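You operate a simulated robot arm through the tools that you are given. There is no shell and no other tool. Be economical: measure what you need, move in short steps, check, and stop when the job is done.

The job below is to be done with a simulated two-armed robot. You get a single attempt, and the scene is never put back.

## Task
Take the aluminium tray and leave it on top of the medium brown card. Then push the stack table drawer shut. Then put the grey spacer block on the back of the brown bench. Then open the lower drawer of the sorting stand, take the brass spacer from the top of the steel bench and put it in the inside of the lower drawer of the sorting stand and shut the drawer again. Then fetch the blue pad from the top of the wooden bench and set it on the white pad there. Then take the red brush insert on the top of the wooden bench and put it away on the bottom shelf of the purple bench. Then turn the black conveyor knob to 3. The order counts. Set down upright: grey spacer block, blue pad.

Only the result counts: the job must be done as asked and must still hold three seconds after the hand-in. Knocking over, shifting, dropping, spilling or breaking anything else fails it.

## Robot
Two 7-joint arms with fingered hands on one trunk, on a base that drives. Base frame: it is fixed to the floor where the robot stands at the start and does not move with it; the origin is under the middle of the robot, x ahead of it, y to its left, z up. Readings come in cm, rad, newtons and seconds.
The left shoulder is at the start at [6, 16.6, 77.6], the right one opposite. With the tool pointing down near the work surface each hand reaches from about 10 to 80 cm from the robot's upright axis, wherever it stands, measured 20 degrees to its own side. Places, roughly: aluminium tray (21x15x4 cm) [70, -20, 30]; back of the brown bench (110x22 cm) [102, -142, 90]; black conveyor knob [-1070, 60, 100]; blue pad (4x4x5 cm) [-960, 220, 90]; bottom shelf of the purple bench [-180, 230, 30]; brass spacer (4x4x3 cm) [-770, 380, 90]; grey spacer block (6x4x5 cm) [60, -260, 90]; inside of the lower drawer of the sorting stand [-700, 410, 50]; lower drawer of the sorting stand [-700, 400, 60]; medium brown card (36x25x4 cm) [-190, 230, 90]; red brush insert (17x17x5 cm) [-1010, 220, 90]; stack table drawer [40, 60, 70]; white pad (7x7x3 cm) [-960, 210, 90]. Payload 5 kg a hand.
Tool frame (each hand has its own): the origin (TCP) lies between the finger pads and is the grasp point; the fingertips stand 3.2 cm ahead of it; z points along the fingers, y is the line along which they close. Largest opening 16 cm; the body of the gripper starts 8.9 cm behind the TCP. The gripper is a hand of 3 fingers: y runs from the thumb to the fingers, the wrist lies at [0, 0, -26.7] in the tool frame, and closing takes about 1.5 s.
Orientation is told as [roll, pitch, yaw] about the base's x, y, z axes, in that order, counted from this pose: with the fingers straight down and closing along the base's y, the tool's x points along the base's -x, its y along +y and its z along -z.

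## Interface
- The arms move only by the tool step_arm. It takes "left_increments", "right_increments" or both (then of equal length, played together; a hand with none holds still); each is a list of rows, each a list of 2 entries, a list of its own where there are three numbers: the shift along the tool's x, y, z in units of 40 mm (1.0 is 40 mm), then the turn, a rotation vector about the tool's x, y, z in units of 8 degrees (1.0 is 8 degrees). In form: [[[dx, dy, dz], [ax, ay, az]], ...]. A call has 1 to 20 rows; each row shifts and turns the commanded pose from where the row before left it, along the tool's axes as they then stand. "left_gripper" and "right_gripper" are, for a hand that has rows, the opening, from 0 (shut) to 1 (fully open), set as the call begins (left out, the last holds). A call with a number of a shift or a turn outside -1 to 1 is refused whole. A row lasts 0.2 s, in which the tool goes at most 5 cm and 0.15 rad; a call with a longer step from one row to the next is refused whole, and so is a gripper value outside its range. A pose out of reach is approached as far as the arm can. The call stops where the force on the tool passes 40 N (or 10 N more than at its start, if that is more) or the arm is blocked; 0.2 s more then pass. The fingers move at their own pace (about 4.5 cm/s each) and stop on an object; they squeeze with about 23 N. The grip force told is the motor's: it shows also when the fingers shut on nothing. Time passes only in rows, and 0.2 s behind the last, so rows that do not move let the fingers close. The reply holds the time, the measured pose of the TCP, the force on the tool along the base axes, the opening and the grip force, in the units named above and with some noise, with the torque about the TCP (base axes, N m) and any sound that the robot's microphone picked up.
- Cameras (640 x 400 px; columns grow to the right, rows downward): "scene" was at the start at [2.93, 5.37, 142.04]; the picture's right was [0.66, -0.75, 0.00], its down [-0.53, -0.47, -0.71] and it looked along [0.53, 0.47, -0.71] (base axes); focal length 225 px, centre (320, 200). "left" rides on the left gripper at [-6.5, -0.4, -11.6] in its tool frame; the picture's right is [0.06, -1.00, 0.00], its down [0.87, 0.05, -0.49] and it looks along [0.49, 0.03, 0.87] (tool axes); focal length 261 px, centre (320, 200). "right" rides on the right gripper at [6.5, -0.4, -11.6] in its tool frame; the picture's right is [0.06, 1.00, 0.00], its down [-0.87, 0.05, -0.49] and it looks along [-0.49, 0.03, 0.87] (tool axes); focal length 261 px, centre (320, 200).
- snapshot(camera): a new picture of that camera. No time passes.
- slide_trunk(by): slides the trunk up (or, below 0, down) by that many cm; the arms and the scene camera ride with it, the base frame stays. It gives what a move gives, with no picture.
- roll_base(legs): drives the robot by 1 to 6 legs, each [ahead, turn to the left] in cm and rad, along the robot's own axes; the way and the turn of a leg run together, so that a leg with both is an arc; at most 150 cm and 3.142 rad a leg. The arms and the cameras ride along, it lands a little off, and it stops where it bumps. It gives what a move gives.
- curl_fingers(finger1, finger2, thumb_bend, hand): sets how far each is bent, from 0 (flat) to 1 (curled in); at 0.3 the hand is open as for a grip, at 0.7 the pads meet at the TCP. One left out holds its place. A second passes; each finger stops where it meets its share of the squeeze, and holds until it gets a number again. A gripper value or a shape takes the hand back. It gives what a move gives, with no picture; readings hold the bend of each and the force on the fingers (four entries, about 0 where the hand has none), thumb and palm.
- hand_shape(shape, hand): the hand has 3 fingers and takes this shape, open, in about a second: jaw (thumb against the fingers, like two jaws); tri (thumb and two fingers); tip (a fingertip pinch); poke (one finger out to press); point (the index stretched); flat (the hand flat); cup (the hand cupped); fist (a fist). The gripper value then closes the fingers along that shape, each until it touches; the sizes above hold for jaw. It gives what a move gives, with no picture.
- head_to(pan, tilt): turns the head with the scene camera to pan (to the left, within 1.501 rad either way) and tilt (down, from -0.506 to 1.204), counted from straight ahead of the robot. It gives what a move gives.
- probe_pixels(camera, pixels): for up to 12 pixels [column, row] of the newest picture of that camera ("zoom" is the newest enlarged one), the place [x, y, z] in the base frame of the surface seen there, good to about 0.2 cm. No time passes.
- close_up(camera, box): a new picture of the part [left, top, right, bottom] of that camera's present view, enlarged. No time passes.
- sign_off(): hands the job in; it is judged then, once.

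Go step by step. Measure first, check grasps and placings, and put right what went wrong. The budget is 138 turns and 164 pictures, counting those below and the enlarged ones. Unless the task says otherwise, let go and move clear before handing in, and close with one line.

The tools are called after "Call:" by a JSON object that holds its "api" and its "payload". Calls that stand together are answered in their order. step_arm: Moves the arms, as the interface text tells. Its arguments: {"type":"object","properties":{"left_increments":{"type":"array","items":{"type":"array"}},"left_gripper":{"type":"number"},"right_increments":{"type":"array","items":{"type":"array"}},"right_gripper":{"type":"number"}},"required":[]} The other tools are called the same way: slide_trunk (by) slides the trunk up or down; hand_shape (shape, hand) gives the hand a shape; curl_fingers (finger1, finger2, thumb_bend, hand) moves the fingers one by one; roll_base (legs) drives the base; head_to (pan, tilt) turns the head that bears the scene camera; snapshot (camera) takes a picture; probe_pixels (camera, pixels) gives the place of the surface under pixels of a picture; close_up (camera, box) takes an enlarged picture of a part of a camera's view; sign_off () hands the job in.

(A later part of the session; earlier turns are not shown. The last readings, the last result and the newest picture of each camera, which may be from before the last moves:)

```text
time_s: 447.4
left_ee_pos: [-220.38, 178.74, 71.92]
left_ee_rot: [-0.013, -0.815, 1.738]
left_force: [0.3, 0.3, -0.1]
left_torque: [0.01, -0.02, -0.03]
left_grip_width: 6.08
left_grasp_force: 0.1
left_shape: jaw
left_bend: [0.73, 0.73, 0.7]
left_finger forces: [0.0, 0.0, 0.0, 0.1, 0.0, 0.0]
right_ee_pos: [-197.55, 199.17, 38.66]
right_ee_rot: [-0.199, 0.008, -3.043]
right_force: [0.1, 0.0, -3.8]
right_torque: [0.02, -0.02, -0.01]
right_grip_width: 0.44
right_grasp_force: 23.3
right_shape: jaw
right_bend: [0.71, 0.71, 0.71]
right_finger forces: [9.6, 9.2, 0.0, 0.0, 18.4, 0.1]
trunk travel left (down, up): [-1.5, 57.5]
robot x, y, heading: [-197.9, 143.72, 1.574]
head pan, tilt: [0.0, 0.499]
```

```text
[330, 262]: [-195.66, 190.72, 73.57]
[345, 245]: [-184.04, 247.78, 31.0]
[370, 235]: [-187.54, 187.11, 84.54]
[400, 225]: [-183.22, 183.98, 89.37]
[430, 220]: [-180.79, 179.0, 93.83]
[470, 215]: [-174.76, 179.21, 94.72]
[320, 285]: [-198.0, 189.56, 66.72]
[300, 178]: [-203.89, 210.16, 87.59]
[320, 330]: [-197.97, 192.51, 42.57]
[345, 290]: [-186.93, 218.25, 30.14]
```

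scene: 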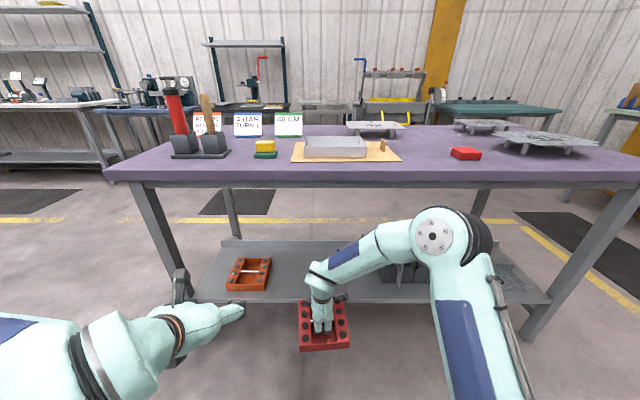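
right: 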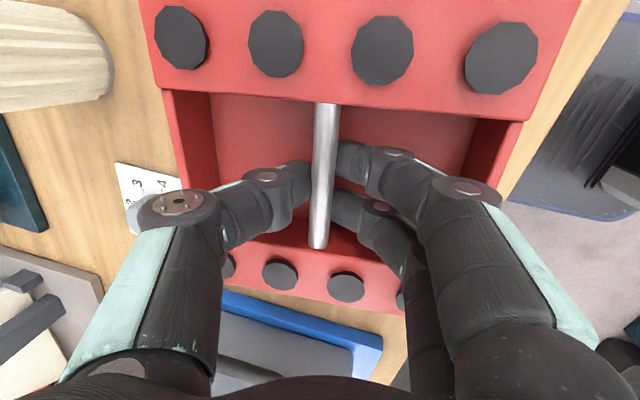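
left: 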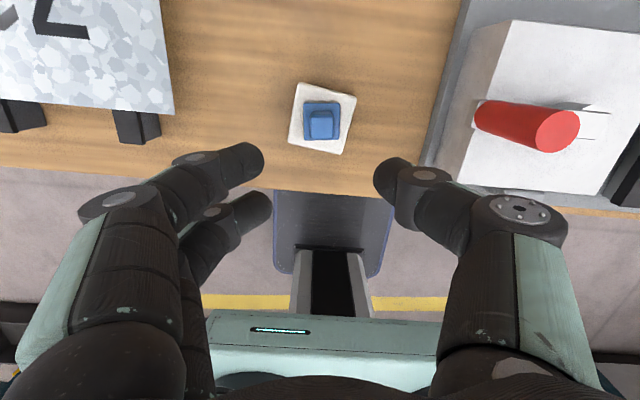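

My forearm top reaches z 84 near the bench apron, so I can go in only about 21 cm; the insert will then overhang slightly and I'll push it in after. I lower to just above shelf height and drive in 20.5 cm.

Call:
{"api": "step_arm", "payload": {"right_increments": [[[0, 0.065, 0.325], [0, 0, 0]], [[0, 0.065, 0.325], [0, 0, 0]]]}}

Call:
{"api": "roll_base", "payload": {"legs": [[20, 0]]}}

Call:
{"api": "snapshot", "payload": {"camera": "right"}}

Call:
{"api": "snapshot", "payload": {"camera": "scene"}}

```text
time_s: 448.0
left_ee_pos: [-220.32, 178.68, 71.96]
left_ee_rot: [-0.012, -0.815, 1.737]
left_force: [1.0, -0.2, 0.1]
left_torque: [0.0, 0.0, -0.01]
left_grip_width: 6.08
left_grasp_force: 0.1
left_shape: jaw
left_bend: [0.73, 0.73, 0.7]
left_finger forces: [0.0, 0.1, 0.0, 0.0, 0.0, 0.1]
right_ee_pos: [-197.51, 199.21, 35.98]
right_ee_rot: [-0.196, 0.008, -3.043]
right_force: [-0.3, -0.7, -3.8]
right_torque: [-0.06, 0.04, -0.06]
right_grip_width: 0.47
right_grasp_force: 22.8
right_shape: jaw
right_bend: [0.71, 0.71, 0.71]
right_finger forces: [9.6, 9.1, 0.0, 0.1, 18.4, 0.0]
trunk travel left (down, up): [-1.5, 57.5]
robot x, y, heading: [-197.87, 143.31, 1.567]
head pan, tilt: [0.0, 0.499]
```

```text
time_s: 449.6
left_ee_pos: [-220.38, 199.28, 71.95]
left_ee_rot: [-0.011, -0.815, 1.735]
left_force: [0.1, -0.2, -0.1]
left_torque: [-0.01, 0.04, 0.03]
left_grip_width: 6.1
left_grasp_force: 0.0
left_shape: jaw
left_bend: [0.73, 0.73, 0.7]
left_finger forces: [0.0, 0.0, 0.0, 0.0, 0.0, 0.0]
right_ee_pos: [-197.3, 219.58, 36.01]
right_ee_rot: [-0.199, 0.011, -3.048]
right_force: [0.6, -0.3, -4.1]
right_torque: [-0.02, 0.01, 0.01]
right_grip_width: 0.48
right_grasp_force: 23.2
right_shape: jaw
right_bend: [0.71, 0.71, 0.71]
right_finger forces: [9.7, 9.1, 0.0, 0.1, 18.4, 0.0]
trunk travel left (down, up): [-1.5, 57.5]
robot x, y, heading: [-198.08, 164.04, 1.574]
head pan, tilt: [0.0, 0.499]
```

```text
40 pictures are left
```

right: 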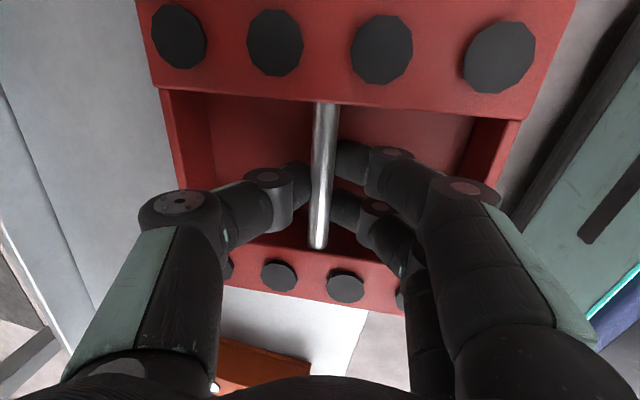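

```text
39 pictures are left
```

scene: 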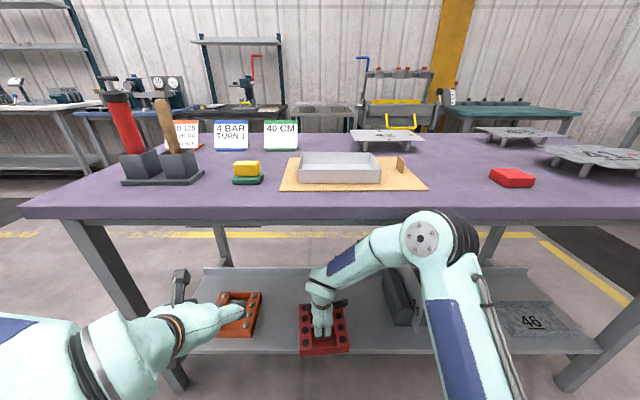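

It is over the shelf with the forearm clear. I lower to contact.

Call:
{"api": "step_arm", "payload": {"right_increments": [[[0, 0.02, 0.1], [0, 0, 0]], [[0, 0.015, 0.08], [0, 0, 0]], [[0, 0.01, 0.05], [0, 0, 0]], [[0, 0.01, 0.04], [0, 0, 0]], [[0, 0, 0], [0, 0, 0]]]}}

```text
time_s: 450.8
left_ee_pos: [-220.37, 199.24, 71.88]
left_ee_rot: [-0.012, -0.815, 1.735]
left_force: [0.5, 0.9, -0.1]
left_torque: [0.0, -0.01, -0.01]
left_grip_width: 6.08
left_grasp_force: 0.1
left_shape: jaw
left_bend: [0.73, 0.73, 0.7]
left_finger forces: [0.1, 0.0, 0.1, 0.0, 0.0, 0.0]
right_ee_pos: [-197.42, 219.63, 34.76]
right_ee_rot: [-0.197, 0.011, -3.048]
right_force: [0.1, -0.1, -3.1]
right_torque: [0.0, -0.04, -0.03]
right_grip_width: 0.48
right_grasp_force: 23.0
right_shape: jaw
right_bend: [0.71, 0.71, 0.71]
right_finger forces: [9.3, 9.3, 0.0, 0.0, 18.7, 0.1]
trunk travel left (down, up): [-1.5, 57.5]
robot x, y, heading: [-197.79, 163.84, 1.57]
head pan, tilt: [0.0, 0.499]
```

Call:
{"api": "step_arm", "payload": {"right_increments": [[[0, 0.01, 0.05], [0, 0, 0]], [[0, 0.01, 0.05], [0, 0, 0]], [[0, 0, 0], [0, 0, 0]]]}}

Call:
{"api": "close_up", "payload": {"camera": "scene", "box": [260, 240, 390, 370]}}

```text
time_s: 451.6
left_ee_pos: [-220.42, 199.21, 71.88]
left_ee_rot: [-0.012, -0.816, 1.734]
left_force: [-1.5, 0.6, -0.9]
left_torque: [0.01, -0.01, 0.0]
left_grip_width: 6.09
left_grasp_force: 0.1
left_shape: jaw
left_bend: [0.73, 0.73, 0.7]
left_finger forces: [0.1, 0.0, 0.0, 0.0, 0.1, 0.0]
right_ee_pos: [-197.39, 219.78, 34.39]
right_ee_rot: [-0.197, 0.009, -3.044]
right_force: [0.5, 1.2, 0.5]
right_torque: [0.05, -0.03, 0.05]
right_grip_width: 0.48
right_grasp_force: 23.0
right_shape: jaw
right_bend: [0.71, 0.71, 0.71]
right_finger forces: [7.8, 7.8, 0.0, 0.1, 16.6, 0.1]
trunk travel left (down, up): [-1.5, 57.5]
robot x, y, heading: [-197.89, 164.22, 1.572]
head pan, tilt: [0.0, 0.499]
```

```text
3.08 times, centred on (325, 305) of scene
```

zoom: 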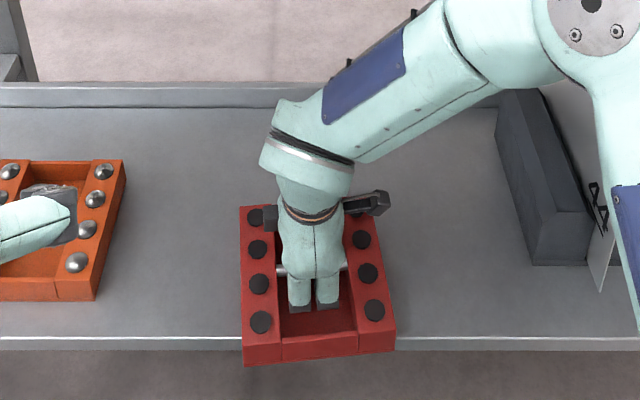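

The shelf now carries the insert. I release the rod, lift 4 cm, and back out.

Call:
{"api": "step_arm", "payload": {"right_increments": [[[0, 0, 0], [0, 0, 0]], [[0, 0, 0], [0, 0, 0]], [[0, 0, 0], [0, 0, 0]], [[0, -0.04, -0.2], [0, 0, 0]], [[0, -0.08, -0.4], [0, 0, 0]], [[0, -0.08, -0.4], [0, 0, 0]], [[0, 0, 0], [0, 0, 0]]], "right_gripper": 0.18}}

Call:
{"api": "snapshot", "payload": {"camera": "right"}}

```text
time_s: 453.2
left_ee_pos: [-220.3, 199.22, 71.95]
left_ee_rot: [-0.011, -0.815, 1.737]
left_force: [0.6, -0.4, -0.2]
left_torque: [0.02, -0.02, -0.01]
left_grip_width: 6.09
left_grasp_force: 0.0
left_shape: jaw
left_bend: [0.73, 0.73, 0.7]
left_finger forces: [0.1, 0.1, 0.1, 0.0, 0.0, 0.0]
right_ee_pos: [-197.31, 219.62, 38.67]
right_ee_rot: [-0.196, 0.009, -3.047]
right_force: [0.7, -0.1, -0.5]
right_torque: [0.03, 0.02, -0.01]
right_grip_width: 2.89
right_grasp_force: 0.0
right_shape: jaw
right_bend: [0.73, 0.73, 0.7]
right_finger forces: [0.0, 0.1, 0.1, 0.1, 0.0, 0.0]
trunk travel left (down, up): [-1.5, 57.5]
robot x, y, heading: [-197.78, 164.22, 1.571]
head pan, tilt: [0.0, 0.499]
```

```text
37 pictures are left
```

right: 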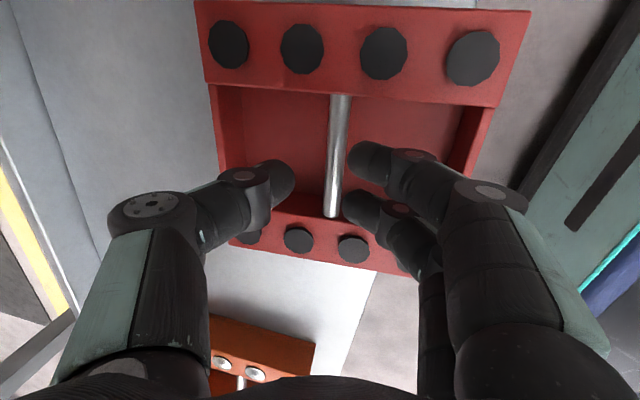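

The hand is free above the insert. I back out, close the hand, lower it, and nudge the insert fully onto the shelf from the front.

Call:
{"api": "roll_base", "payload": {"legs": [[-15, 0]]}}

Call:
{"api": "step_arm", "payload": {"right_increments": [[[0, 0.085, 0.42], [0, 0, 0]], [[0, 0.085, 0.42], [0, 0, 0]], [[0, 0, 0], [0, 0, 0]], [[0, 0, 0], [0, 0, 0]]], "right_gripper": 0}}

Call:
{"api": "snapshot", "payload": {"camera": "right"}}

Call:
{"api": "close_up", "payload": {"camera": "scene", "box": [250, 240, 400, 370]}}

```text
time_s: 454.6
left_ee_pos: [-220.3, 184.24, 71.87]
left_ee_rot: [-0.014, -0.815, 1.735]
left_force: [-0.4, 0.9, 0.6]
left_torque: [-0.01, 0.03, -0.03]
left_grip_width: 6.07
left_grasp_force: 0.1
left_shape: jaw
left_bend: [0.73, 0.73, 0.7]
left_finger forces: [0.0, 0.0, 0.1, 0.0, 0.0, 0.1]
right_ee_pos: [-197.43, 204.9, 38.5]
right_ee_rot: [-0.196, 0.01, -3.047]
right_force: [0.2, -0.2, -1.0]
right_torque: [0.04, -0.03, -0.01]
right_grip_width: 2.86
right_grasp_force: 0.0
right_shape: jaw
right_bend: [0.73, 0.73, 0.7]
right_finger forces: [0.0, 0.0, 0.1, 0.1, 0.0, 0.0]
trunk travel left (down, up): [-1.5, 57.5]
robot x, y, heading: [-197.6, 148.98, 1.574]
head pan, tilt: [0.0, 0.499]
```

```text
time_s: 455.6
left_ee_pos: [-220.37, 184.32, 71.97]
left_ee_rot: [-0.013, -0.815, 1.736]
left_force: [-0.1, 0.0, -0.7]
left_torque: [-0.02, -0.02, -0.04]
left_grip_width: 6.08
left_grasp_force: 0.1
left_shape: jaw
left_bend: [0.73, 0.73, 0.7]
left_finger forces: [0.0, 0.0, 0.0, 0.0, 0.1, 0.0]
right_ee_pos: [-197.3, 204.84, 35.11]
right_ee_rot: [-0.198, 0.01, -3.046]
right_force: [-0.1, -0.6, -0.5]
right_torque: [-0.02, 0.0, -0.02]
right_grip_width: 0.02
right_grasp_force: 23.4
right_shape: jaw
right_bend: [0.65, 0.65, 0.67]
right_finger forces: [0.0, 0.0, 0.0, 0.0, 0.0, 0.0]
trunk travel left (down, up): [-1.5, 57.5]
robot x, y, heading: [-197.77, 148.92, 1.572]
head pan, tilt: [0.0, 0.499]
```

```text
36 pictures are left
```

right: 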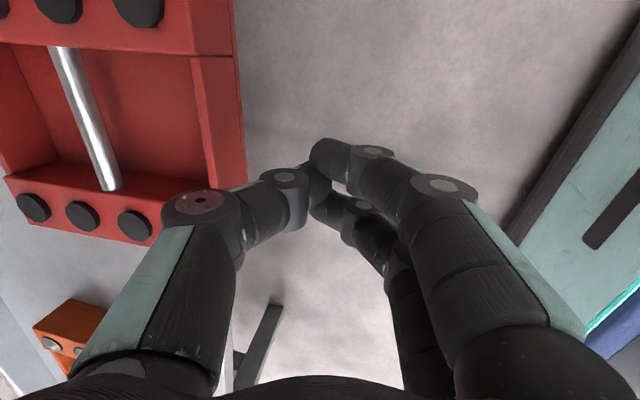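

```text
3.08 times, centred on (325, 305) of scene
```

zoom: 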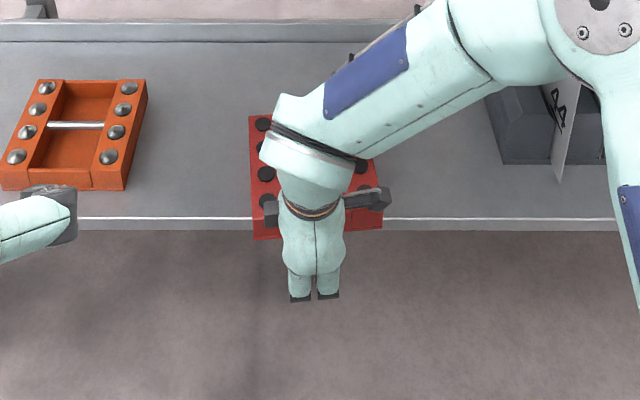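

The thumb knuckle would pass close over the wall, so I tilt the hand forward to push with the fingertips, then drive 8.5 cm.

Call:
{"api": "step_arm", "payload": {"right_increments": [[[0, 0, 0], [0.98, 0, 0]], [[0, 0, 0], [0.98, 0, 0]], [[0, 0, 0], [0.98, 0, 0]], [[0, 0, 0], [0.98, 0, 0]], [[0, 0, 0], [0.98, 0, 0]], [[0, 0, 0], [0, 0, 0]]]}}

Call:
{"api": "roll_base", "payload": {"legs": [[8.5, 0]]}}

Call:
{"api": "snapshot", "payload": {"camera": "right"}}

Call:
{"api": "close_up", "payload": {"camera": "scene", "box": [250, 230, 400, 360]}}

```text
time_s: 457.0
left_ee_pos: [-220.41, 184.31, 71.98]
left_ee_rot: [-0.014, -0.816, 1.735]
left_force: [0.0, 0.0, -0.8]
left_torque: [-0.02, -0.01, 0.0]
left_grip_width: 6.08
left_grasp_force: 0.0
left_shape: jaw
left_bend: [0.73, 0.73, 0.7]
left_finger forces: [0.0, 0.0, 0.0, 0.0, 0.0, 0.0]
right_ee_pos: [-197.2, 205.19, 35.91]
right_ee_rot: [-0.881, 0.012, -3.045]
right_force: [0.7, -0.2, -0.3]
right_torque: [-0.01, 0.0, 0.0]
right_grip_width: 0.0
right_grasp_force: 23.1
right_shape: jaw
right_bend: [0.65, 0.65, 0.67]
right_finger forces: [0.0, 0.0, 0.0, 0.0, 0.1, 0.1]
right hand out of reach, approached as far as the arm can: row 5
trunk travel left (down, up): [-1.5, 57.5]
robot x, y, heading: [-197.74, 149.33, 1.573]
head pan, tilt: [0.0, 0.499]
```

```text
time_s: 458.1
left_ee_pos: [-220.32, 192.89, 72.01]
left_ee_rot: [-0.011, -0.817, 1.735]
left_force: [0.8, -0.3, 0.3]
left_torque: [-0.02, -0.01, 0.02]
left_grip_width: 6.08
left_grasp_force: 0.1
left_shape: jaw
left_bend: [0.73, 0.73, 0.7]
left_finger forces: [0.0, 0.0, 0.1, 0.0, 0.1, 0.0]
right_ee_pos: [-197.12, 213.77, 35.93]
right_ee_rot: [-0.881, 0.009, -3.049]
right_force: [0.6, -0.4, -0.1]
right_torque: [-0.01, -0.02, 0.0]
right_grip_width: 0.0
right_grasp_force: 23.1
right_shape: jaw
right_bend: [0.65, 0.65, 0.67]
right_finger forces: [0.1, 0.0, 0.0, 0.1, 0.1, 0.1]
trunk travel left (down, up): [-1.5, 57.5]
robot x, y, heading: [-198.0, 157.27, 1.575]
head pan, tilt: [0.0, 0.499]
```

```text
34 pictures are left
```

right: 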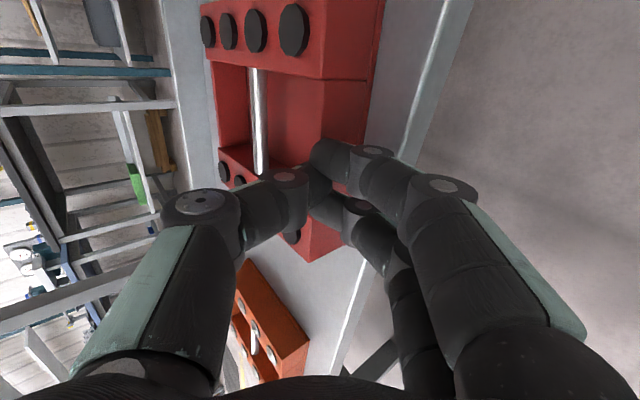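

```text
3.08 times, centred on (325, 295) of scene
```

zoom: 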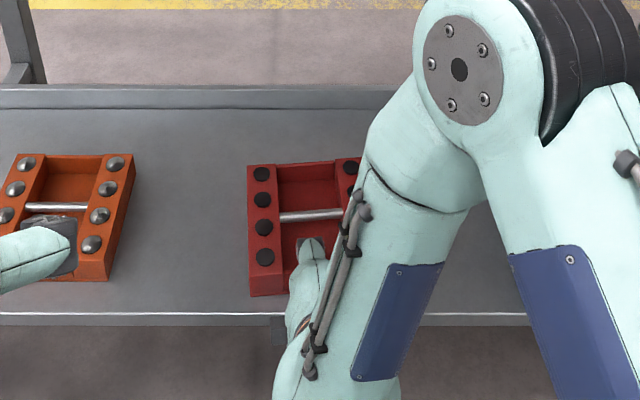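

The insert now sits fully on the bottom shelf. I back out, raise the trunk and head back west.

Call:
{"api": "roll_base", "payload": {"legs": [[-16, 0]]}}

Call:
{"api": "slide_trunk", "payload": {"by": 40}}

Call:
{"api": "close_up", "payload": {"camera": "scene", "box": [180, 180, 480, 380]}}

Call:
{"api": "slide_trunk", "payload": {"by": 14}}

Call:
{"api": "roll_base", "payload": {"legs": [[0, 1.555], [65, 0], [0, -0.16], [130, 0], [130, 0], [126, 0]]}}

```text
time_s: 459.5
left_ee_pos: [-220.3, 177.09, 71.85]
left_ee_rot: [-0.014, -0.815, 1.73]
left_force: [0.6, 0.3, 0.6]
left_torque: [-0.02, 0.0, 0.0]
left_grip_width: 6.09
left_grasp_force: 0.2
left_shape: jaw
left_bend: [0.73, 0.73, 0.7]
left_finger forces: [0.0, 0.1, 0.0, 0.1, 0.0, 0.0]
right_ee_pos: [-197.01, 198.12, 35.98]
right_ee_rot: [-0.882, 0.009, -3.053]
right_force: [0.5, 0.1, -0.2]
right_torque: [0.02, 0.03, 0.0]
right_grip_width: 0.0
right_grasp_force: 22.9
right_shape: jaw
right_bend: [0.65, 0.65, 0.67]
right_finger forces: [0.1, 0.0, 0.0, 0.0, 0.0, 0.0]
trunk travel left (down, up): [-1.5, 57.5]
robot x, y, heading: [-197.61, 141.97, 1.567]
head pan, tilt: [0.0, 0.499]
```

```text
time_s: 463.3
left_ee_pos: [-220.23, 177.31, 111.85]
left_ee_rot: [-0.013, -0.815, 1.731]
left_force: [0.1, 0.6, 0.7]
left_torque: [-0.02, 0.0, 0.0]
left_grip_width: 6.09
left_grasp_force: 0.0
left_shape: jaw
left_bend: [0.73, 0.73, 0.7]
left_finger forces: [0.0, 0.0, 0.1, 0.0, 0.0, 0.1]
right_ee_pos: [-196.88, 198.22, 75.84]
right_ee_rot: [-0.881, 0.009, -3.053]
right_force: [-0.1, 0.4, 0.0]
right_torque: [-0.03, 0.0, 0.01]
right_grip_width: 0.0
right_grasp_force: 23.3
right_shape: jaw
right_bend: [0.65, 0.65, 0.67]
right_finger forces: [0.0, 0.1, 0.1, 0.0, 0.0, 0.1]
trunk travel left (down, up): [-41.5, 17.5]
robot x, y, heading: [-197.88, 141.79, 1.567]
head pan, tilt: [0.0, 0.499]
```

```text
2.00 times, centred on (330, 280) of scene
```

zoom: 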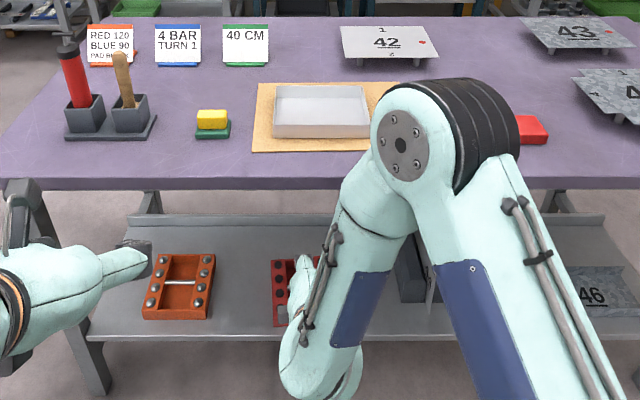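

```text
time_s: 465.0
left_ee_pos: [-220.27, 177.25, 125.9]
left_ee_rot: [-0.013, -0.815, 1.731]
left_force: [-0.7, -0.3, 0.1]
left_torque: [-0.02, 0.01, 0.01]
left_grip_width: 6.06
left_grasp_force: 0.0
left_shape: jaw
left_bend: [0.73, 0.73, 0.7]
left_finger forces: [0.1, 0.1, 0.0, 0.1, 0.1, 0.0]
right_ee_pos: [-196.99, 198.21, 89.96]
right_ee_rot: [-0.881, 0.01, -3.052]
right_force: [0.6, 0.7, 0.2]
right_torque: [-0.01, 0.03, -0.03]
right_grip_width: 0.02
right_grasp_force: 22.4
right_shape: jaw
right_bend: [0.65, 0.65, 0.67]
right_finger forces: [0.0, 0.1, 0.0, 0.0, 0.0, 0.1]
trunk travel left (down, up): [-55.5, 3.5]
robot x, y, heading: [-197.99, 141.63, 1.571]
head pan, tilt: [0.0, 0.499]
```

```text
time_s: 491.5
left_ee_pos: [-684.47, 175.06, 125.89]
left_ee_rot: [-0.014, -0.816, -3.107]
left_force: [0.6, 0.1, 0.1]
left_torque: [-0.05, -0.01, 0.03]
left_grip_width: 6.09
left_grasp_force: 0.1
left_shape: jaw
left_bend: [0.73, 0.73, 0.7]
left_finger forces: [0.1, 0.0, 0.1, 0.0, 0.0, 0.0]
right_ee_pos: [-702.24, 200.71, 89.89]
right_ee_rot: [-0.881, 0.012, -1.606]
right_force: [-0.6, 0.0, 0.2]
right_torque: [0.0, 0.03, -0.01]
right_grip_width: 0.0
right_grasp_force: 23.1
right_shape: jaw
right_bend: [0.65, 0.65, 0.67]
right_finger forces: [0.0, 0.0, 0.0, 0.0, 0.0, 0.1]
trunk travel left (down, up): [-55.5, 3.5]
robot x, y, heading: [-646.26, 192.83, 3.011]
head pan, tilt: [0.0, 0.499]
```

At (−646, 193). I continue past the carts to about (−985, 140) and look for the knob.

Call:
{"api": "roll_base", "payload": {"legs": [[0, 0.338], [110, 0], [108, 0], [0, -0.15], [125, 0]]}}

Call:
{"api": "head_to", "payload": {"pan": 0.75, "tilt": 0.5}}

Call:
{"api": "snapshot", "payload": {"camera": "scene"}}

```text
time_s: 494.1
left_ee_pos: [-685.24, 161.5, 125.88]
left_ee_rot: [-0.019, -0.814, -2.761]
left_force: [-0.7, -0.4, 0.2]
left_torque: [0.04, -0.02, 0.0]
left_grip_width: 6.08
left_grasp_force: 0.0
left_shape: jaw
left_bend: [0.73, 0.73, 0.7]
left_finger forces: [0.0, 0.0, 0.1, 0.0, 0.1, 0.1]
right_ee_pos: [-710.44, 179.88, 89.95]
right_ee_rot: [-0.882, 0.011, -1.265]
right_force: [-0.1, 0.3, 0.3]
right_torque: [0.0, -0.02, 0.02]
right_grip_width: 0.0
right_grasp_force: 23.3
right_shape: jaw
right_bend: [0.65, 0.65, 0.67]
right_finger forces: [0.1, 0.0, 0.0, 0.0, 0.0, 0.0]
trunk travel left (down, up): [-55.5, 3.5]
robot x, y, heading: [-655.47, 191.07, -2.926]
head pan, tilt: [0.0, 0.499]
stopped in leg 2: the robot was blocked; the commanded pose is now the measured one
```

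```text
time_s: 495.2
left_ee_pos: [-684.85, 161.56, 125.78]
left_ee_rot: [-0.018, -0.814, -2.76]
left_force: [0.2, -0.1, -0.5]
left_torque: [-0.04, -0.02, 0.0]
left_grip_width: 6.08
left_grasp_force: 0.1
left_shape: jaw
left_bend: [0.73, 0.73, 0.7]
left_finger forces: [0.1, 0.0, 0.1, 0.1, 0.1, 0.1]
right_ee_pos: [-710.27, 179.93, 90.0]
right_ee_rot: [-0.881, 0.012, -1.265]
right_force: [0.1, 0.1, 0.3]
right_torque: [0.0, 0.01, -0.01]
right_grip_width: 0.0
right_grasp_force: 23.0
right_shape: jaw
right_bend: [0.65, 0.65, 0.67]
right_finger forces: [0.0, 0.1, 0.0, 0.0, 0.1, 0.0]
trunk travel left (down, up): [-55.5, 3.5]
robot x, y, heading: [-655.3, 191.11, -2.927]
head pan, tilt: [0.75, 0.499]
```

```text
31 pictures are left
```

scene: 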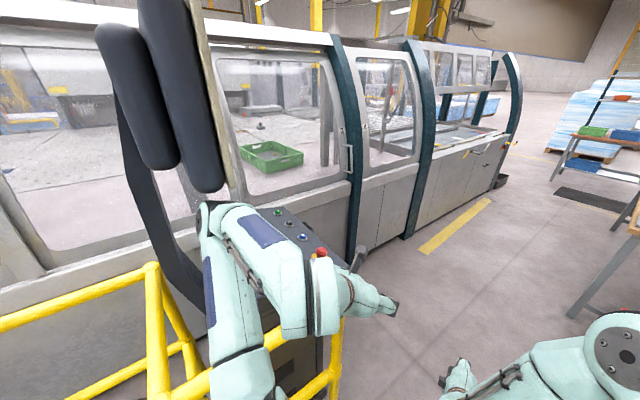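

My left elbow bumped the control console beside the aisle. I back up, extend the left hand forward to narrow the elbow, and pass further north.

Call:
{"api": "roll_base", "payload": {"legs": [[-12, 0]]}}

Call:
{"api": "step_arm", "payload": {"left_increments": [[[-0.61, -0.2, 0.65], [0, 0, 0]], [[-0.61, -0.2, 0.65], [0, 0, 0]], [[-0.61, -0.2, 0.65], [0, 0, 0]], [[-0.61, -0.2, 0.65], [0, 0, 0]], [[-0.61, -0.2, 0.65], [0, 0, 0]], [[-0.61, -0.2, 0.65], [0, 0, 0]], [[-0.61, -0.2, 0.65], [0, 0, 0]]]}}

Call:
{"api": "head_to", "payload": {"pan": 0.3, "tilt": 0.5}}

Call:
{"api": "snapshot", "payload": {"camera": "scene"}}

```text
time_s: 496.5
left_ee_pos: [-672.85, 164.32, 125.9]
left_ee_rot: [-0.019, -0.814, -2.762]
left_force: [0.0, 0.2, 0.7]
left_torque: [0.02, 0.01, -0.02]
left_grip_width: 6.07
left_grasp_force: 0.1
left_shape: jaw
left_bend: [0.73, 0.73, 0.7]
left_finger forces: [0.0, 0.1, 0.1, 0.1, 0.0, 0.1]
right_ee_pos: [-698.14, 182.63, 90.06]
right_ee_rot: [-0.883, 0.013, -1.267]
right_force: [0.1, 0.3, 0.9]
right_torque: [0.0, -0.01, 0.0]
right_grip_width: 0.02
right_grasp_force: 22.9
right_shape: jaw
right_bend: [0.65, 0.65, 0.67]
right_finger forces: [0.0, 0.1, 0.0, 0.1, 0.0, 0.0]
trunk travel left (down, up): [-55.5, 3.5]
robot x, y, heading: [-643.34, 193.79, -2.932]
head pan, tilt: [0.75, 0.499]
```

```text
time_s: 498.1
left_ee_pos: [-698.32, 160.37, 125.8]
left_ee_rot: [-0.018, -0.818, -2.764]
left_force: [-0.3, -0.4, -0.3]
left_torque: [-0.02, 0.01, 0.02]
left_grip_width: 6.08
left_grasp_force: 0.0
left_shape: jaw
left_bend: [0.73, 0.73, 0.7]
left_finger forces: [0.0, 0.0, 0.0, 0.0, 0.0, 0.0]
right_ee_pos: [-698.46, 182.64, 89.9]
right_ee_rot: [-0.882, 0.01, -1.265]
right_force: [0.1, -0.1, 0.4]
right_torque: [0.0, -0.01, 0.0]
right_grip_width: 0.0
right_grasp_force: 22.4
right_shape: jaw
right_bend: [0.65, 0.65, 0.67]
right_finger forces: [0.0, 0.0, 0.0, 0.0, 0.1, 0.0]
trunk travel left (down, up): [-55.5, 3.5]
robot x, y, heading: [-643.34, 193.94, -2.928]
head pan, tilt: [0.75, 0.499]
```

```text
time_s: 499.0
left_ee_pos: [-698.21, 160.2, 125.82]
left_ee_rot: [-0.017, -0.816, -2.763]
left_force: [-0.8, 0.2, -0.4]
left_torque: [-0.01, 0.0, 0.03]
left_grip_width: 6.1
left_grasp_force: 0.0
left_shape: jaw
left_bend: [0.73, 0.73, 0.7]
left_finger forces: [0.0, 0.0, 0.0, 0.0, 0.0, 0.1]
right_ee_pos: [-698.31, 182.63, 89.85]
right_ee_rot: [-0.882, 0.012, -1.266]
right_force: [0.4, -0.5, 0.6]
right_torque: [-0.02, -0.04, 0.02]
right_grip_width: 0.0
right_grasp_force: 22.9
right_shape: jaw
right_bend: [0.65, 0.65, 0.67]
right_finger forces: [0.0, 0.0, 0.0, 0.1, 0.1, 0.0]
trunk travel left (down, up): [-55.5, 3.5]
robot x, y, heading: [-642.96, 193.65, -2.934]
head pan, tilt: [0.3, 0.499]
```

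```text
30 pictures are left
```

scene: 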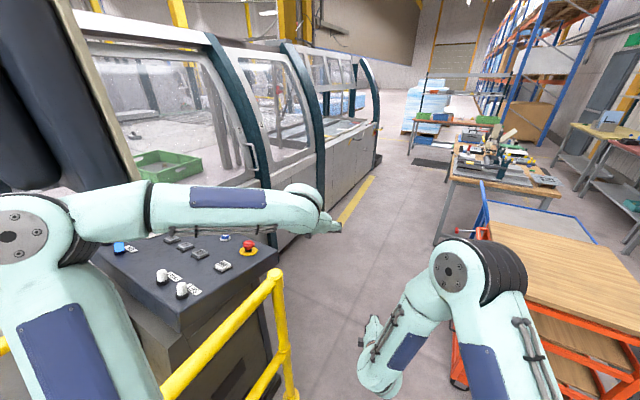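

I probe the console, guard and my elbow to choose the passing line.

Call:
{"api": "probe_pixels", "payload": {"camera": "scene", "pixels": [[120, 100], [60, 60], [20, 200], [277, 275], [270, 250], [290, 390], [455, 385], [500, 300], [235, 262], [45, 260]]}}

```text
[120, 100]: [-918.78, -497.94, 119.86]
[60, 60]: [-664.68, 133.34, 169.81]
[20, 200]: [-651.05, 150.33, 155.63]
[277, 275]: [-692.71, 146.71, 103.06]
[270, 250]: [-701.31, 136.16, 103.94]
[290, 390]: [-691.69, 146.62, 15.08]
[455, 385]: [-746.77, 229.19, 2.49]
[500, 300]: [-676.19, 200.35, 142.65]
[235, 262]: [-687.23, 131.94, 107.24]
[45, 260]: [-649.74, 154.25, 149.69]
```

The monitor reaches y 133 and my elbow sticks out 44 cm. I swing north around it, then run southwest past the cart.

Call:
{"api": "roll_base", "payload": {"legs": [[0, -0.6], [45, 0], [0, 0.75], [80, 0]]}}

Call:
{"api": "snapshot", "payload": {"camera": "scene"}}

```text
time_s: 509.4
left_ee_pos: [-810.22, 142.17, 125.88]
left_ee_rot: [-0.018, -0.816, -2.619]
left_force: [-0.3, -0.4, 0.4]
left_torque: [-0.01, -0.05, -0.01]
left_grip_width: 6.08
left_grasp_force: 0.1
left_shape: jaw
left_bend: [0.73, 0.73, 0.7]
left_finger forces: [0.0, 0.1, 0.1, 0.0, 0.0, 0.1]
right_ee_pos: [-813.54, 164.08, 89.96]
right_ee_rot: [-0.882, 0.012, -1.125]
right_force: [-0.2, -0.3, -0.2]
right_torque: [0.02, -0.02, -0.02]
right_grip_width: 0.0
right_grasp_force: 22.5
right_shape: jaw
right_bend: [0.65, 0.65, 0.67]
right_finger forces: [0.1, 0.0, 0.0, 0.1, 0.0, 0.1]
trunk travel left (down, up): [-55.5, 3.5]
robot x, y, heading: [-760.36, 183.25, -2.784]
head pan, tilt: [0.3, 0.499]
```

```text
29 pictures are left
```

scene: 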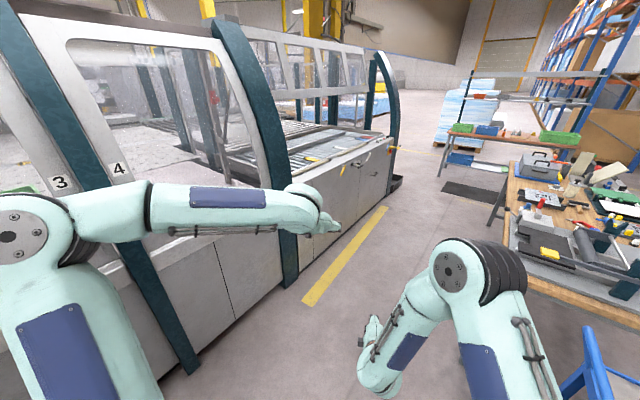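

Past the console. I drive on along the aisle to x≈−980 and look at the conveyor side.

Call:
{"api": "roll_base", "payload": {"legs": [[0, -0.186], [112, 0], [112, 0]]}}

Call:
{"api": "head_to", "payload": {"pan": 0.75, "tilt": 0.5}}

Call:
{"api": "snapshot", "payload": {"camera": "scene"}}

```text
time_s: 521.1
left_ee_pos: [-1035.88, 114.21, 125.91]
left_ee_rot: [-0.017, -0.816, -2.804]
left_force: [0.2, -0.2, 0.3]
left_torque: [0.01, -0.01, -0.03]
left_grip_width: 6.06
left_grasp_force: 0.0
left_shape: jaw
left_bend: [0.73, 0.73, 0.7]
left_finger forces: [0.0, 0.0, 0.0, 0.1, 0.0, 0.0]
right_ee_pos: [-1035.16, 136.4, 89.88]
right_ee_rot: [-0.881, 0.011, -1.31]
right_force: [0.0, -0.5, -0.1]
right_torque: [-0.05, 0.01, -0.01]
right_grip_width: 0.0
right_grasp_force: 23.4
right_shape: jaw
right_bend: [0.65, 0.65, 0.67]
right_finger forces: [0.1, 0.0, 0.1, 0.0, 0.1, 0.0]
trunk travel left (down, up): [-55.5, 3.5]
robot x, y, heading: [-979.59, 144.74, -2.967]
head pan, tilt: [0.3, 0.499]
```

```text
time_s: 522.0
left_ee_pos: [-1035.94, 114.25, 125.87]
left_ee_rot: [-0.017, -0.816, -2.804]
left_force: [-0.2, 0.7, -0.2]
left_torque: [0.02, -0.03, 0.0]
left_grip_width: 6.1
left_grasp_force: 0.1
left_shape: jaw
left_bend: [0.73, 0.73, 0.7]
left_finger forces: [0.0, 0.1, 0.0, 0.0, 0.0, 0.0]
right_ee_pos: [-1035.1, 136.42, 89.95]
right_ee_rot: [-0.882, 0.012, -1.309]
right_force: [0.1, 0.1, 0.0]
right_torque: [-0.01, 0.03, -0.01]
right_grip_width: 0.01
right_grasp_force: 23.2
right_shape: jaw
right_bend: [0.65, 0.65, 0.67]
right_finger forces: [0.0, 0.0, 0.0, 0.0, 0.1, 0.0]
trunk travel left (down, up): [-55.5, 3.5]
robot x, y, heading: [-979.56, 145.29, -2.974]
head pan, tilt: [0.75, 0.499]
```

```text
28 pictures are left
```

scene: 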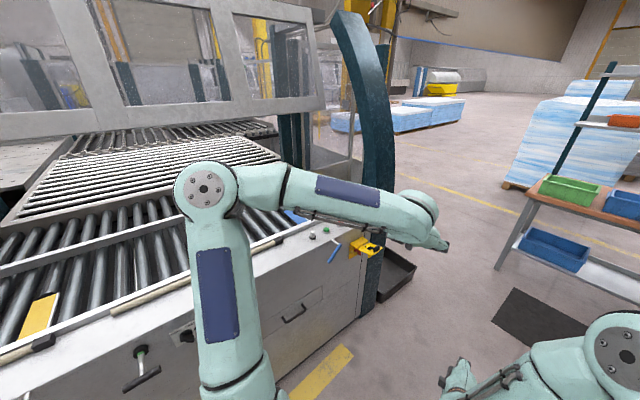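

Small controls are on the conveyor ledge near (312,237). I zoom and probe.

Call:
{"api": "close_up", "payload": {"camera": "scene", "box": [260, 190, 400, 290]}}

Call:
{"api": "probe_pixels", "payload": {"camera": "scene", "pixels": [[312, 236], [327, 231], [355, 248], [300, 245], [280, 262], [295, 310], [340, 240], [183, 335]]}}

```text
4.00 times, centred on (330, 240) of scene
```

zoom: 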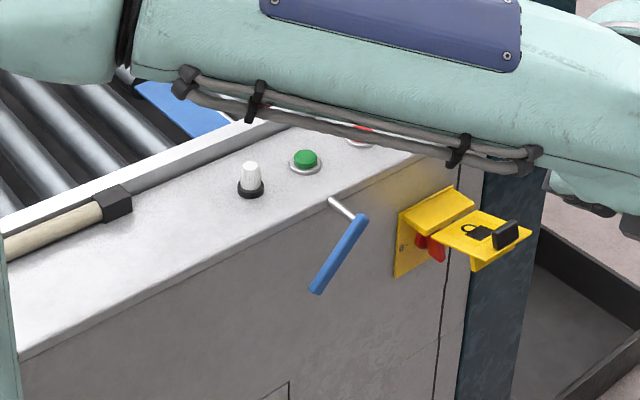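

```text
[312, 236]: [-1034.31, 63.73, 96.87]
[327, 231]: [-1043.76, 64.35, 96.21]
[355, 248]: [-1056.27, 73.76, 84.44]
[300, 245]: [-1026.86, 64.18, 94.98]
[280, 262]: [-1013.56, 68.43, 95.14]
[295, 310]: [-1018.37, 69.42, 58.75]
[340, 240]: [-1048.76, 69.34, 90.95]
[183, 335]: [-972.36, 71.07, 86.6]
```

The knob must be further west, behind my arm. I drive 70 cm west and turn to face the conveyor.

Call:
{"api": "roll_base", "payload": {"legs": [[0, -0.19], [78, 0], [0, 1.59]]}}

Call:
{"api": "head_to", "payload": {"pan": 0.0, "tilt": 0.75}}

Call:
{"api": "snapshot", "payload": {"camera": "scene"}}

```text
time_s: 531.0
left_ee_pos: [-1039.0, 86.77, 125.87]
left_ee_rot: [-0.018, -0.813, -1.421]
left_force: [0.0, -0.1, 0.7]
left_torque: [0.0, 0.0, 0.01]
left_grip_width: 6.09
left_grasp_force: 0.1
left_shape: jaw
left_bend: [0.73, 0.73, 0.7]
left_finger forces: [0.0, 0.0, 0.0, 0.1, 0.0, 0.0]
right_ee_pos: [-1060.61, 91.67, 89.95]
right_ee_rot: [-0.881, 0.013, 0.071]
right_force: [0.3, -0.2, -0.4]
right_torque: [0.0, 0.05, -0.02]
right_grip_width: 0.02
right_grasp_force: 23.6
right_shape: jaw
right_bend: [0.65, 0.65, 0.67]
right_finger forces: [0.0, 0.0, 0.0, 0.0, 0.0, 0.1]
trunk travel left (down, up): [-55.5, 3.5]
robot x, y, heading: [-1058.89, 148.31, -1.591]
head pan, tilt: [0.75, 0.499]
```

```text
time_s: 532.1
left_ee_pos: [-1038.99, 86.7, 125.79]
left_ee_rot: [-0.018, -0.814, -1.423]
left_force: [-0.6, 0.3, -1.1]
left_torque: [0.0, 0.0, 0.03]
left_grip_width: 6.08
left_grasp_force: 0.0
left_shape: jaw
left_bend: [0.73, 0.73, 0.7]
left_finger forces: [0.0, 0.0, 0.0, 0.1, 0.1, 0.1]
right_ee_pos: [-1060.68, 91.51, 89.9]
right_ee_rot: [-0.884, 0.013, 0.074]
right_force: [-0.1, 0.3, 0.2]
right_torque: [-0.01, 0.0, 0.06]
right_grip_width: 0.0
right_grasp_force: 23.2
right_shape: jaw
right_bend: [0.65, 0.65, 0.67]
right_finger forces: [0.0, 0.0, 0.1, 0.1, 0.1, 0.1]
trunk travel left (down, up): [-55.5, 3.5]
robot x, y, heading: [-1058.49, 147.88, -1.586]
head pan, tilt: [0.0, 0.75]
```

```text
26 pictures are left
```

scene: 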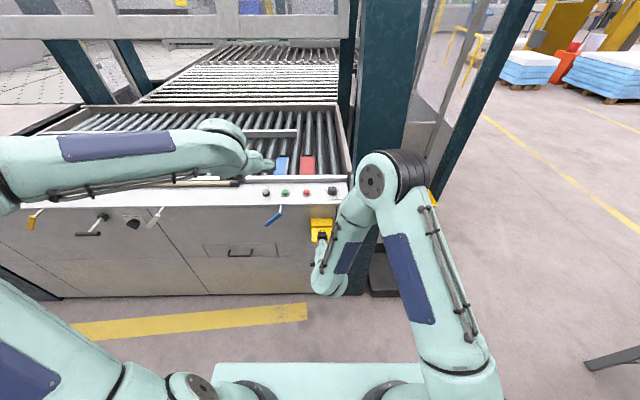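

A black knob appears at (331,191) on the ledge. I zoom to read its scale and probe.

Call:
{"api": "close_up", "payload": {"camera": "scene", "box": [290, 170, 350, 210]}}

Call:
{"api": "probe_pixels", "payload": {"camera": "zoom", "pixels": [[445, 205], [445, 180], [420, 215], [470, 215], [380, 230], [500, 230], [445, 250], [180, 220]]}}

```text
10.00 times, centred on (320, 190) of scene
```

zoom: 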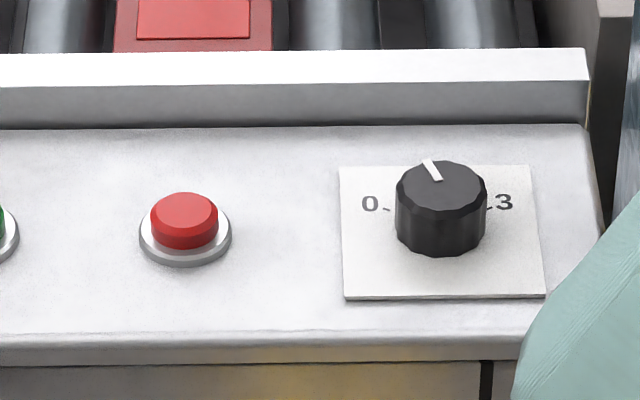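

```text
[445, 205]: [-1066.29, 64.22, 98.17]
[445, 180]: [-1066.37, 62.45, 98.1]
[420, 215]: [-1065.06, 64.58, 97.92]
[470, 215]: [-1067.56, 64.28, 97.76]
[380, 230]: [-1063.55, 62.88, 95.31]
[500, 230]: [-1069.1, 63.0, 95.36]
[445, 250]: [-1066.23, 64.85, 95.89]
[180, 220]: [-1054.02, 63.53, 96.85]
```

The knob is at ≈(−1066.3, 62.4), 4 cm wide, top z 98.1; its pointer is at about −20° ("1"), with 3 at about +60°, so it must turn ~80° clockwise from above. I bring the right hand upright with a −40° roll so it can twist through +40°.

Call:
{"api": "step_arm", "payload": {"right_increments": [[[0, -0.69, -0.57], [0, 0, 0]], [[0, -0.69, -0.57], [0, 0, 0]], [[0, -0.69, -0.57], [0, 0, 0]], [[0, -0.69, -0.57], [0, 0, 0]], [[0, -0.69, -0.57], [0, 0, 0]], [[0, 0, 0], [-0.9, 0, 0]], [[0, 0, 0], [-0.9, 0, 0]], [[0, 0, 0], [-0.9, 0, 0]], [[0, 0, 0], [-0.9, 0, 0]], [[0, 0, 0], [-0.9, 0, 0]], [[0, 0, 0], [-0.9, 0, 0]], [[0, 0, 0], [-0.9, 0, 0]], [[0, 0, 0], [0, 0, 0.893]], [[0, 0, 0], [0, 0, 0.893]], [[0, 0, 0], [0, 0, 0.893]], [[0, 0, 0], [0, 0, 0.893]], [[0, 0, 0], [0, 0, 0.893]], [[0, 0, 0], [0, 0, 0.893]], [[0, 0, 0], [0, 0, 0.893]]], "right_gripper": 0.38}}

Call:
{"api": "snapshot", "payload": {"camera": "scene"}}

```text
time_s: 536.1
left_ee_pos: [-1039.06, 86.73, 125.87]
left_ee_rot: [-0.017, -0.818, -1.421]
left_force: [0.1, 0.0, 0.2]
left_torque: [-0.01, 0.01, 0.04]
left_grip_width: 6.07
left_grasp_force: 0.1
left_shape: jaw
left_bend: [0.73, 0.73, 0.7]
left_finger forces: [0.0, 0.1, 0.0, 0.0, 0.1, 0.2]
right_ee_pos: [-1060.48, 91.72, 107.67]
right_ee_rot: [-0.01, 0.006, -0.801]
right_force: [-0.2, 0.7, -0.1]
right_torque: [0.02, -0.01, -0.02]
right_grip_width: 6.08
right_grasp_force: 0.1
right_shape: jaw
right_bend: [0.73, 0.73, 0.7]
right_finger forces: [0.0, 0.1, 0.0, 0.0, 0.0, 0.1]
trunk travel left (down, up): [-55.5, 3.5]
robot x, y, heading: [-1059.28, 147.77, -1.59]
head pan, tilt: [0.0, 0.75]
```

```text
24 pictures are left
```

scene: 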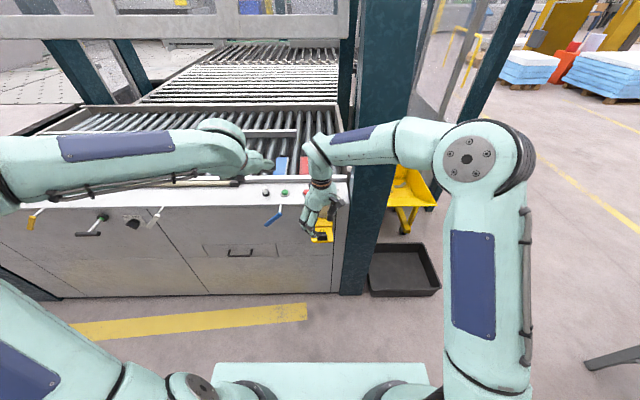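

The hand is upright. I check the teal post's position relative to the knob, then drive 21 cm closer.

Call:
{"api": "probe_pixels", "payload": {"camera": "scene", "pixels": [[358, 150], [352, 200], [360, 120], [340, 180], [330, 182], [370, 230], [345, 165], [338, 120]]}}

Call:
{"api": "roll_base", "payload": {"legs": [[21, 0.0]]}}

Call:
{"api": "snapshot", "payload": {"camera": "right"}}

```text
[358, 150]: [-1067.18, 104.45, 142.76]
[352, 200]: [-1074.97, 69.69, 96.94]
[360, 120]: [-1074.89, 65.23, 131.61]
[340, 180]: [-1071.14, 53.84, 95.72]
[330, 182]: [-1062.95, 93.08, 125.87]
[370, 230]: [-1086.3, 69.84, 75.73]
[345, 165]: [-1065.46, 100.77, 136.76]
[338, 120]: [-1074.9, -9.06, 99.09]
```

```text
time_s: 537.8
left_ee_pos: [-1039.41, 65.69, 125.7]
left_ee_rot: [-0.018, -0.812, -1.424]
left_force: [0.8, -0.7, -0.1]
left_torque: [0.03, 0.0, 0.01]
left_grip_width: 6.05
left_grasp_force: 0.1
left_shape: jaw
left_bend: [0.73, 0.73, 0.7]
left_finger forces: [0.0, 0.0, 0.0, 0.0, 0.1, 0.0]
right_ee_pos: [-1060.84, 70.71, 107.64]
right_ee_rot: [-0.009, 0.008, -0.801]
right_force: [-0.5, -0.4, 0.4]
right_torque: [0.03, 0.0, 0.0]
right_grip_width: 6.05
right_grasp_force: 0.0
right_shape: jaw
right_bend: [0.73, 0.73, 0.7]
right_finger forces: [0.1, 0.0, 0.1, 0.0, 0.0, 0.0]
trunk travel left (down, up): [-55.5, 3.5]
robot x, y, heading: [-1059.52, 126.91, -1.593]
head pan, tilt: [0.0, 0.75]
```

```text
23 pictures are left
```

right: 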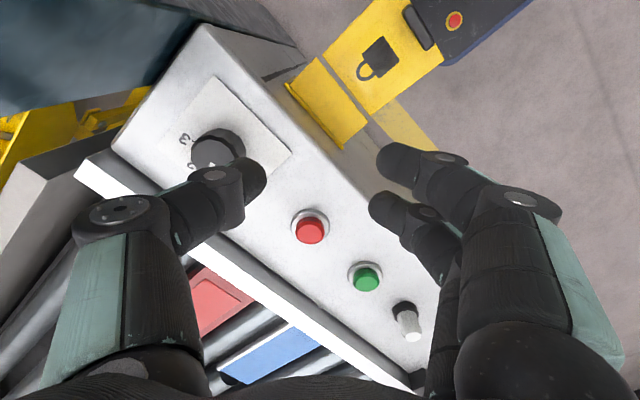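

The post's face is at x −1074.9, only 8.6 cm from the knob, so I'll use a ratchet with the hand's long side along y. I re-roll by −45°, move over the knob and look again.

Call:
{"api": "step_arm", "payload": {"right_increments": [[[0, 0, 0], [0, 0, -0.93]], [[0, 0, 0], [0, 0, -0.93]], [[0, 0, 0], [0, 0, -0.93]], [[0, 0, 0], [0, 0, -0.93]], [[0, 0, 0], [0, 0, -0.93]], [[0, 0, 0], [0, 0, -0.93]], [[0.46, -0.69, 0], [0, 0, 0]], [[0.46, -0.69, 0], [0, 0, 0]], [[0.46, -0.69, 0], [0, 0, 0]], [[0, 0, 0], [0, 0, 0]]]}}

Call:
{"api": "snapshot", "payload": {"camera": "right"}}

```text
time_s: 540.0
left_ee_pos: [-1038.93, 65.88, 125.81]
left_ee_rot: [-0.023, -0.815, -1.419]
left_force: [0.3, 0.4, 0.4]
left_torque: [0.02, 0.01, -0.03]
left_grip_width: 6.08
left_grasp_force: 0.0
left_shape: jaw
left_bend: [0.73, 0.73, 0.7]
left_finger forces: [0.0, 0.0, 0.0, 0.0, 0.0, 0.0]
right_ee_pos: [-1065.79, 63.0, 107.93]
right_ee_rot: [-0.001, 0.011, -0.013]
right_force: [36.7, 7.1, -2.8]
right_torque: [-0.98, 4.61, -0.49]
right_grip_width: 6.1
right_grasp_force: 0.1
right_shape: jaw
right_bend: [0.73, 0.73, 0.7]
right_finger forces: [0.0, 0.0, 0.0, 0.1, 0.0, 0.0]
trunk travel left (down, up): [-55.5, 3.5]
robot x, y, heading: [-1059.06, 126.91, -1.586]
head pan, tilt: [0.0, 0.75]
```

```text
22 pictures are left
```

right: 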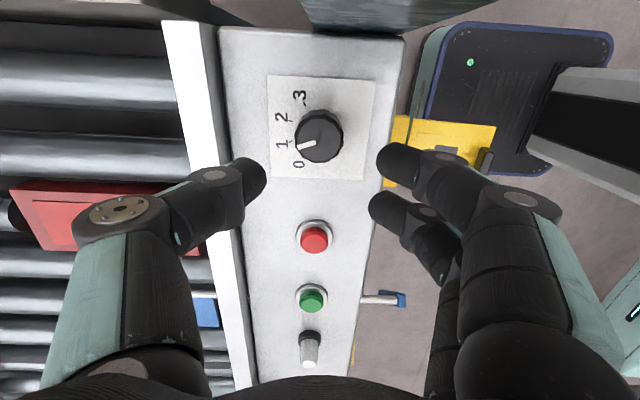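

The camera housing on the right hand presses the post (36 N). I rotate it away at once (yaw −0.55) and probe the knob.

Call:
{"api": "step_arm", "payload": {"right_increments": [[[-0.05, 0, 0], [0, 0, 0.96]], [[-0.05, 0, 0], [0, 0, 0.96]], [[0, 0, 0], [0, 0, 0.96]], [[0, 0, 0], [0, 0, 0.96]], [[0, 0, 0], [0, 0, 0]]]}}

Call:
{"api": "snapshot", "payload": {"camera": "right"}}

Call:
{"api": "close_up", "payload": {"camera": "right", "box": [230, 60, 390, 180]}}

```text
time_s: 540.5
left_ee_pos: [-1039.26, 65.68, 125.85]
left_ee_rot: [-0.019, -0.816, -1.422]
left_force: [0.0, -0.2, -0.1]
left_torque: [0.02, 0.0, 0.05]
left_grip_width: 6.06
left_grasp_force: 0.1
left_shape: jaw
left_bend: [0.73, 0.73, 0.7]
left_finger forces: [0.0, 0.0, 0.0, 0.0, 0.0, 0.0]
right_ee_pos: [-1065.78, 62.64, 108.01]
right_ee_rot: [-0.007, 0.004, -0.194]
right_force: [20.3, -3.9, -2.2]
right_torque: [0.38, 2.49, 0.08]
right_grip_width: 6.05
right_grasp_force: 0.1
right_shape: jaw
right_bend: [0.73, 0.73, 0.7]
right_finger forces: [0.0, 0.0, 0.0, 0.0, 0.0, 0.1]
trunk travel left (down, up): [-55.5, 3.5]
robot x, y, heading: [-1058.85, 127.1, -1.582]
head pan, tilt: [0.0, 0.75]
stopped in row 2 (right hand): the force on the tool passed its limit at 82 N (the readings are from after the stop); the commanded pose is now the measured one
```

```text
21 pictures are left
```

right: 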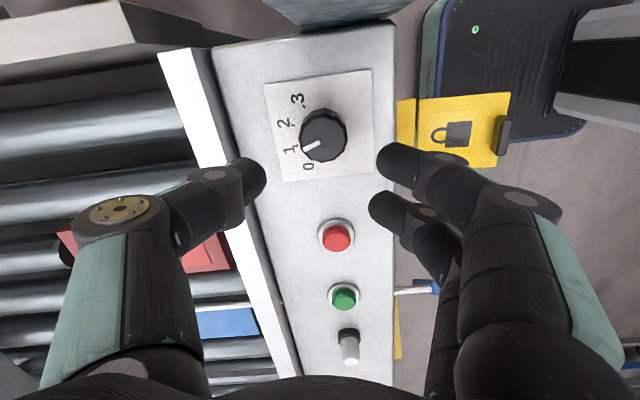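

```text
3.33 times, centred on (310, 120) of right
```

zoom: 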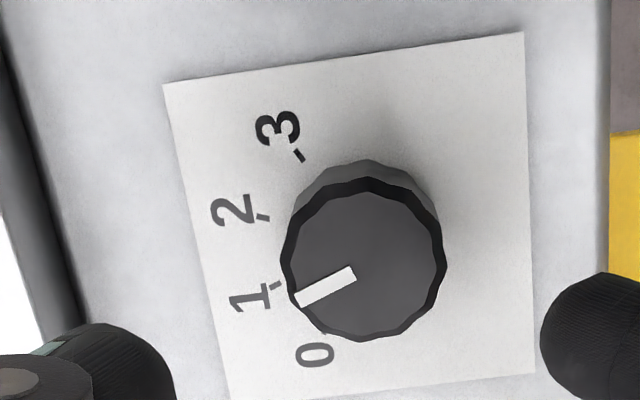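

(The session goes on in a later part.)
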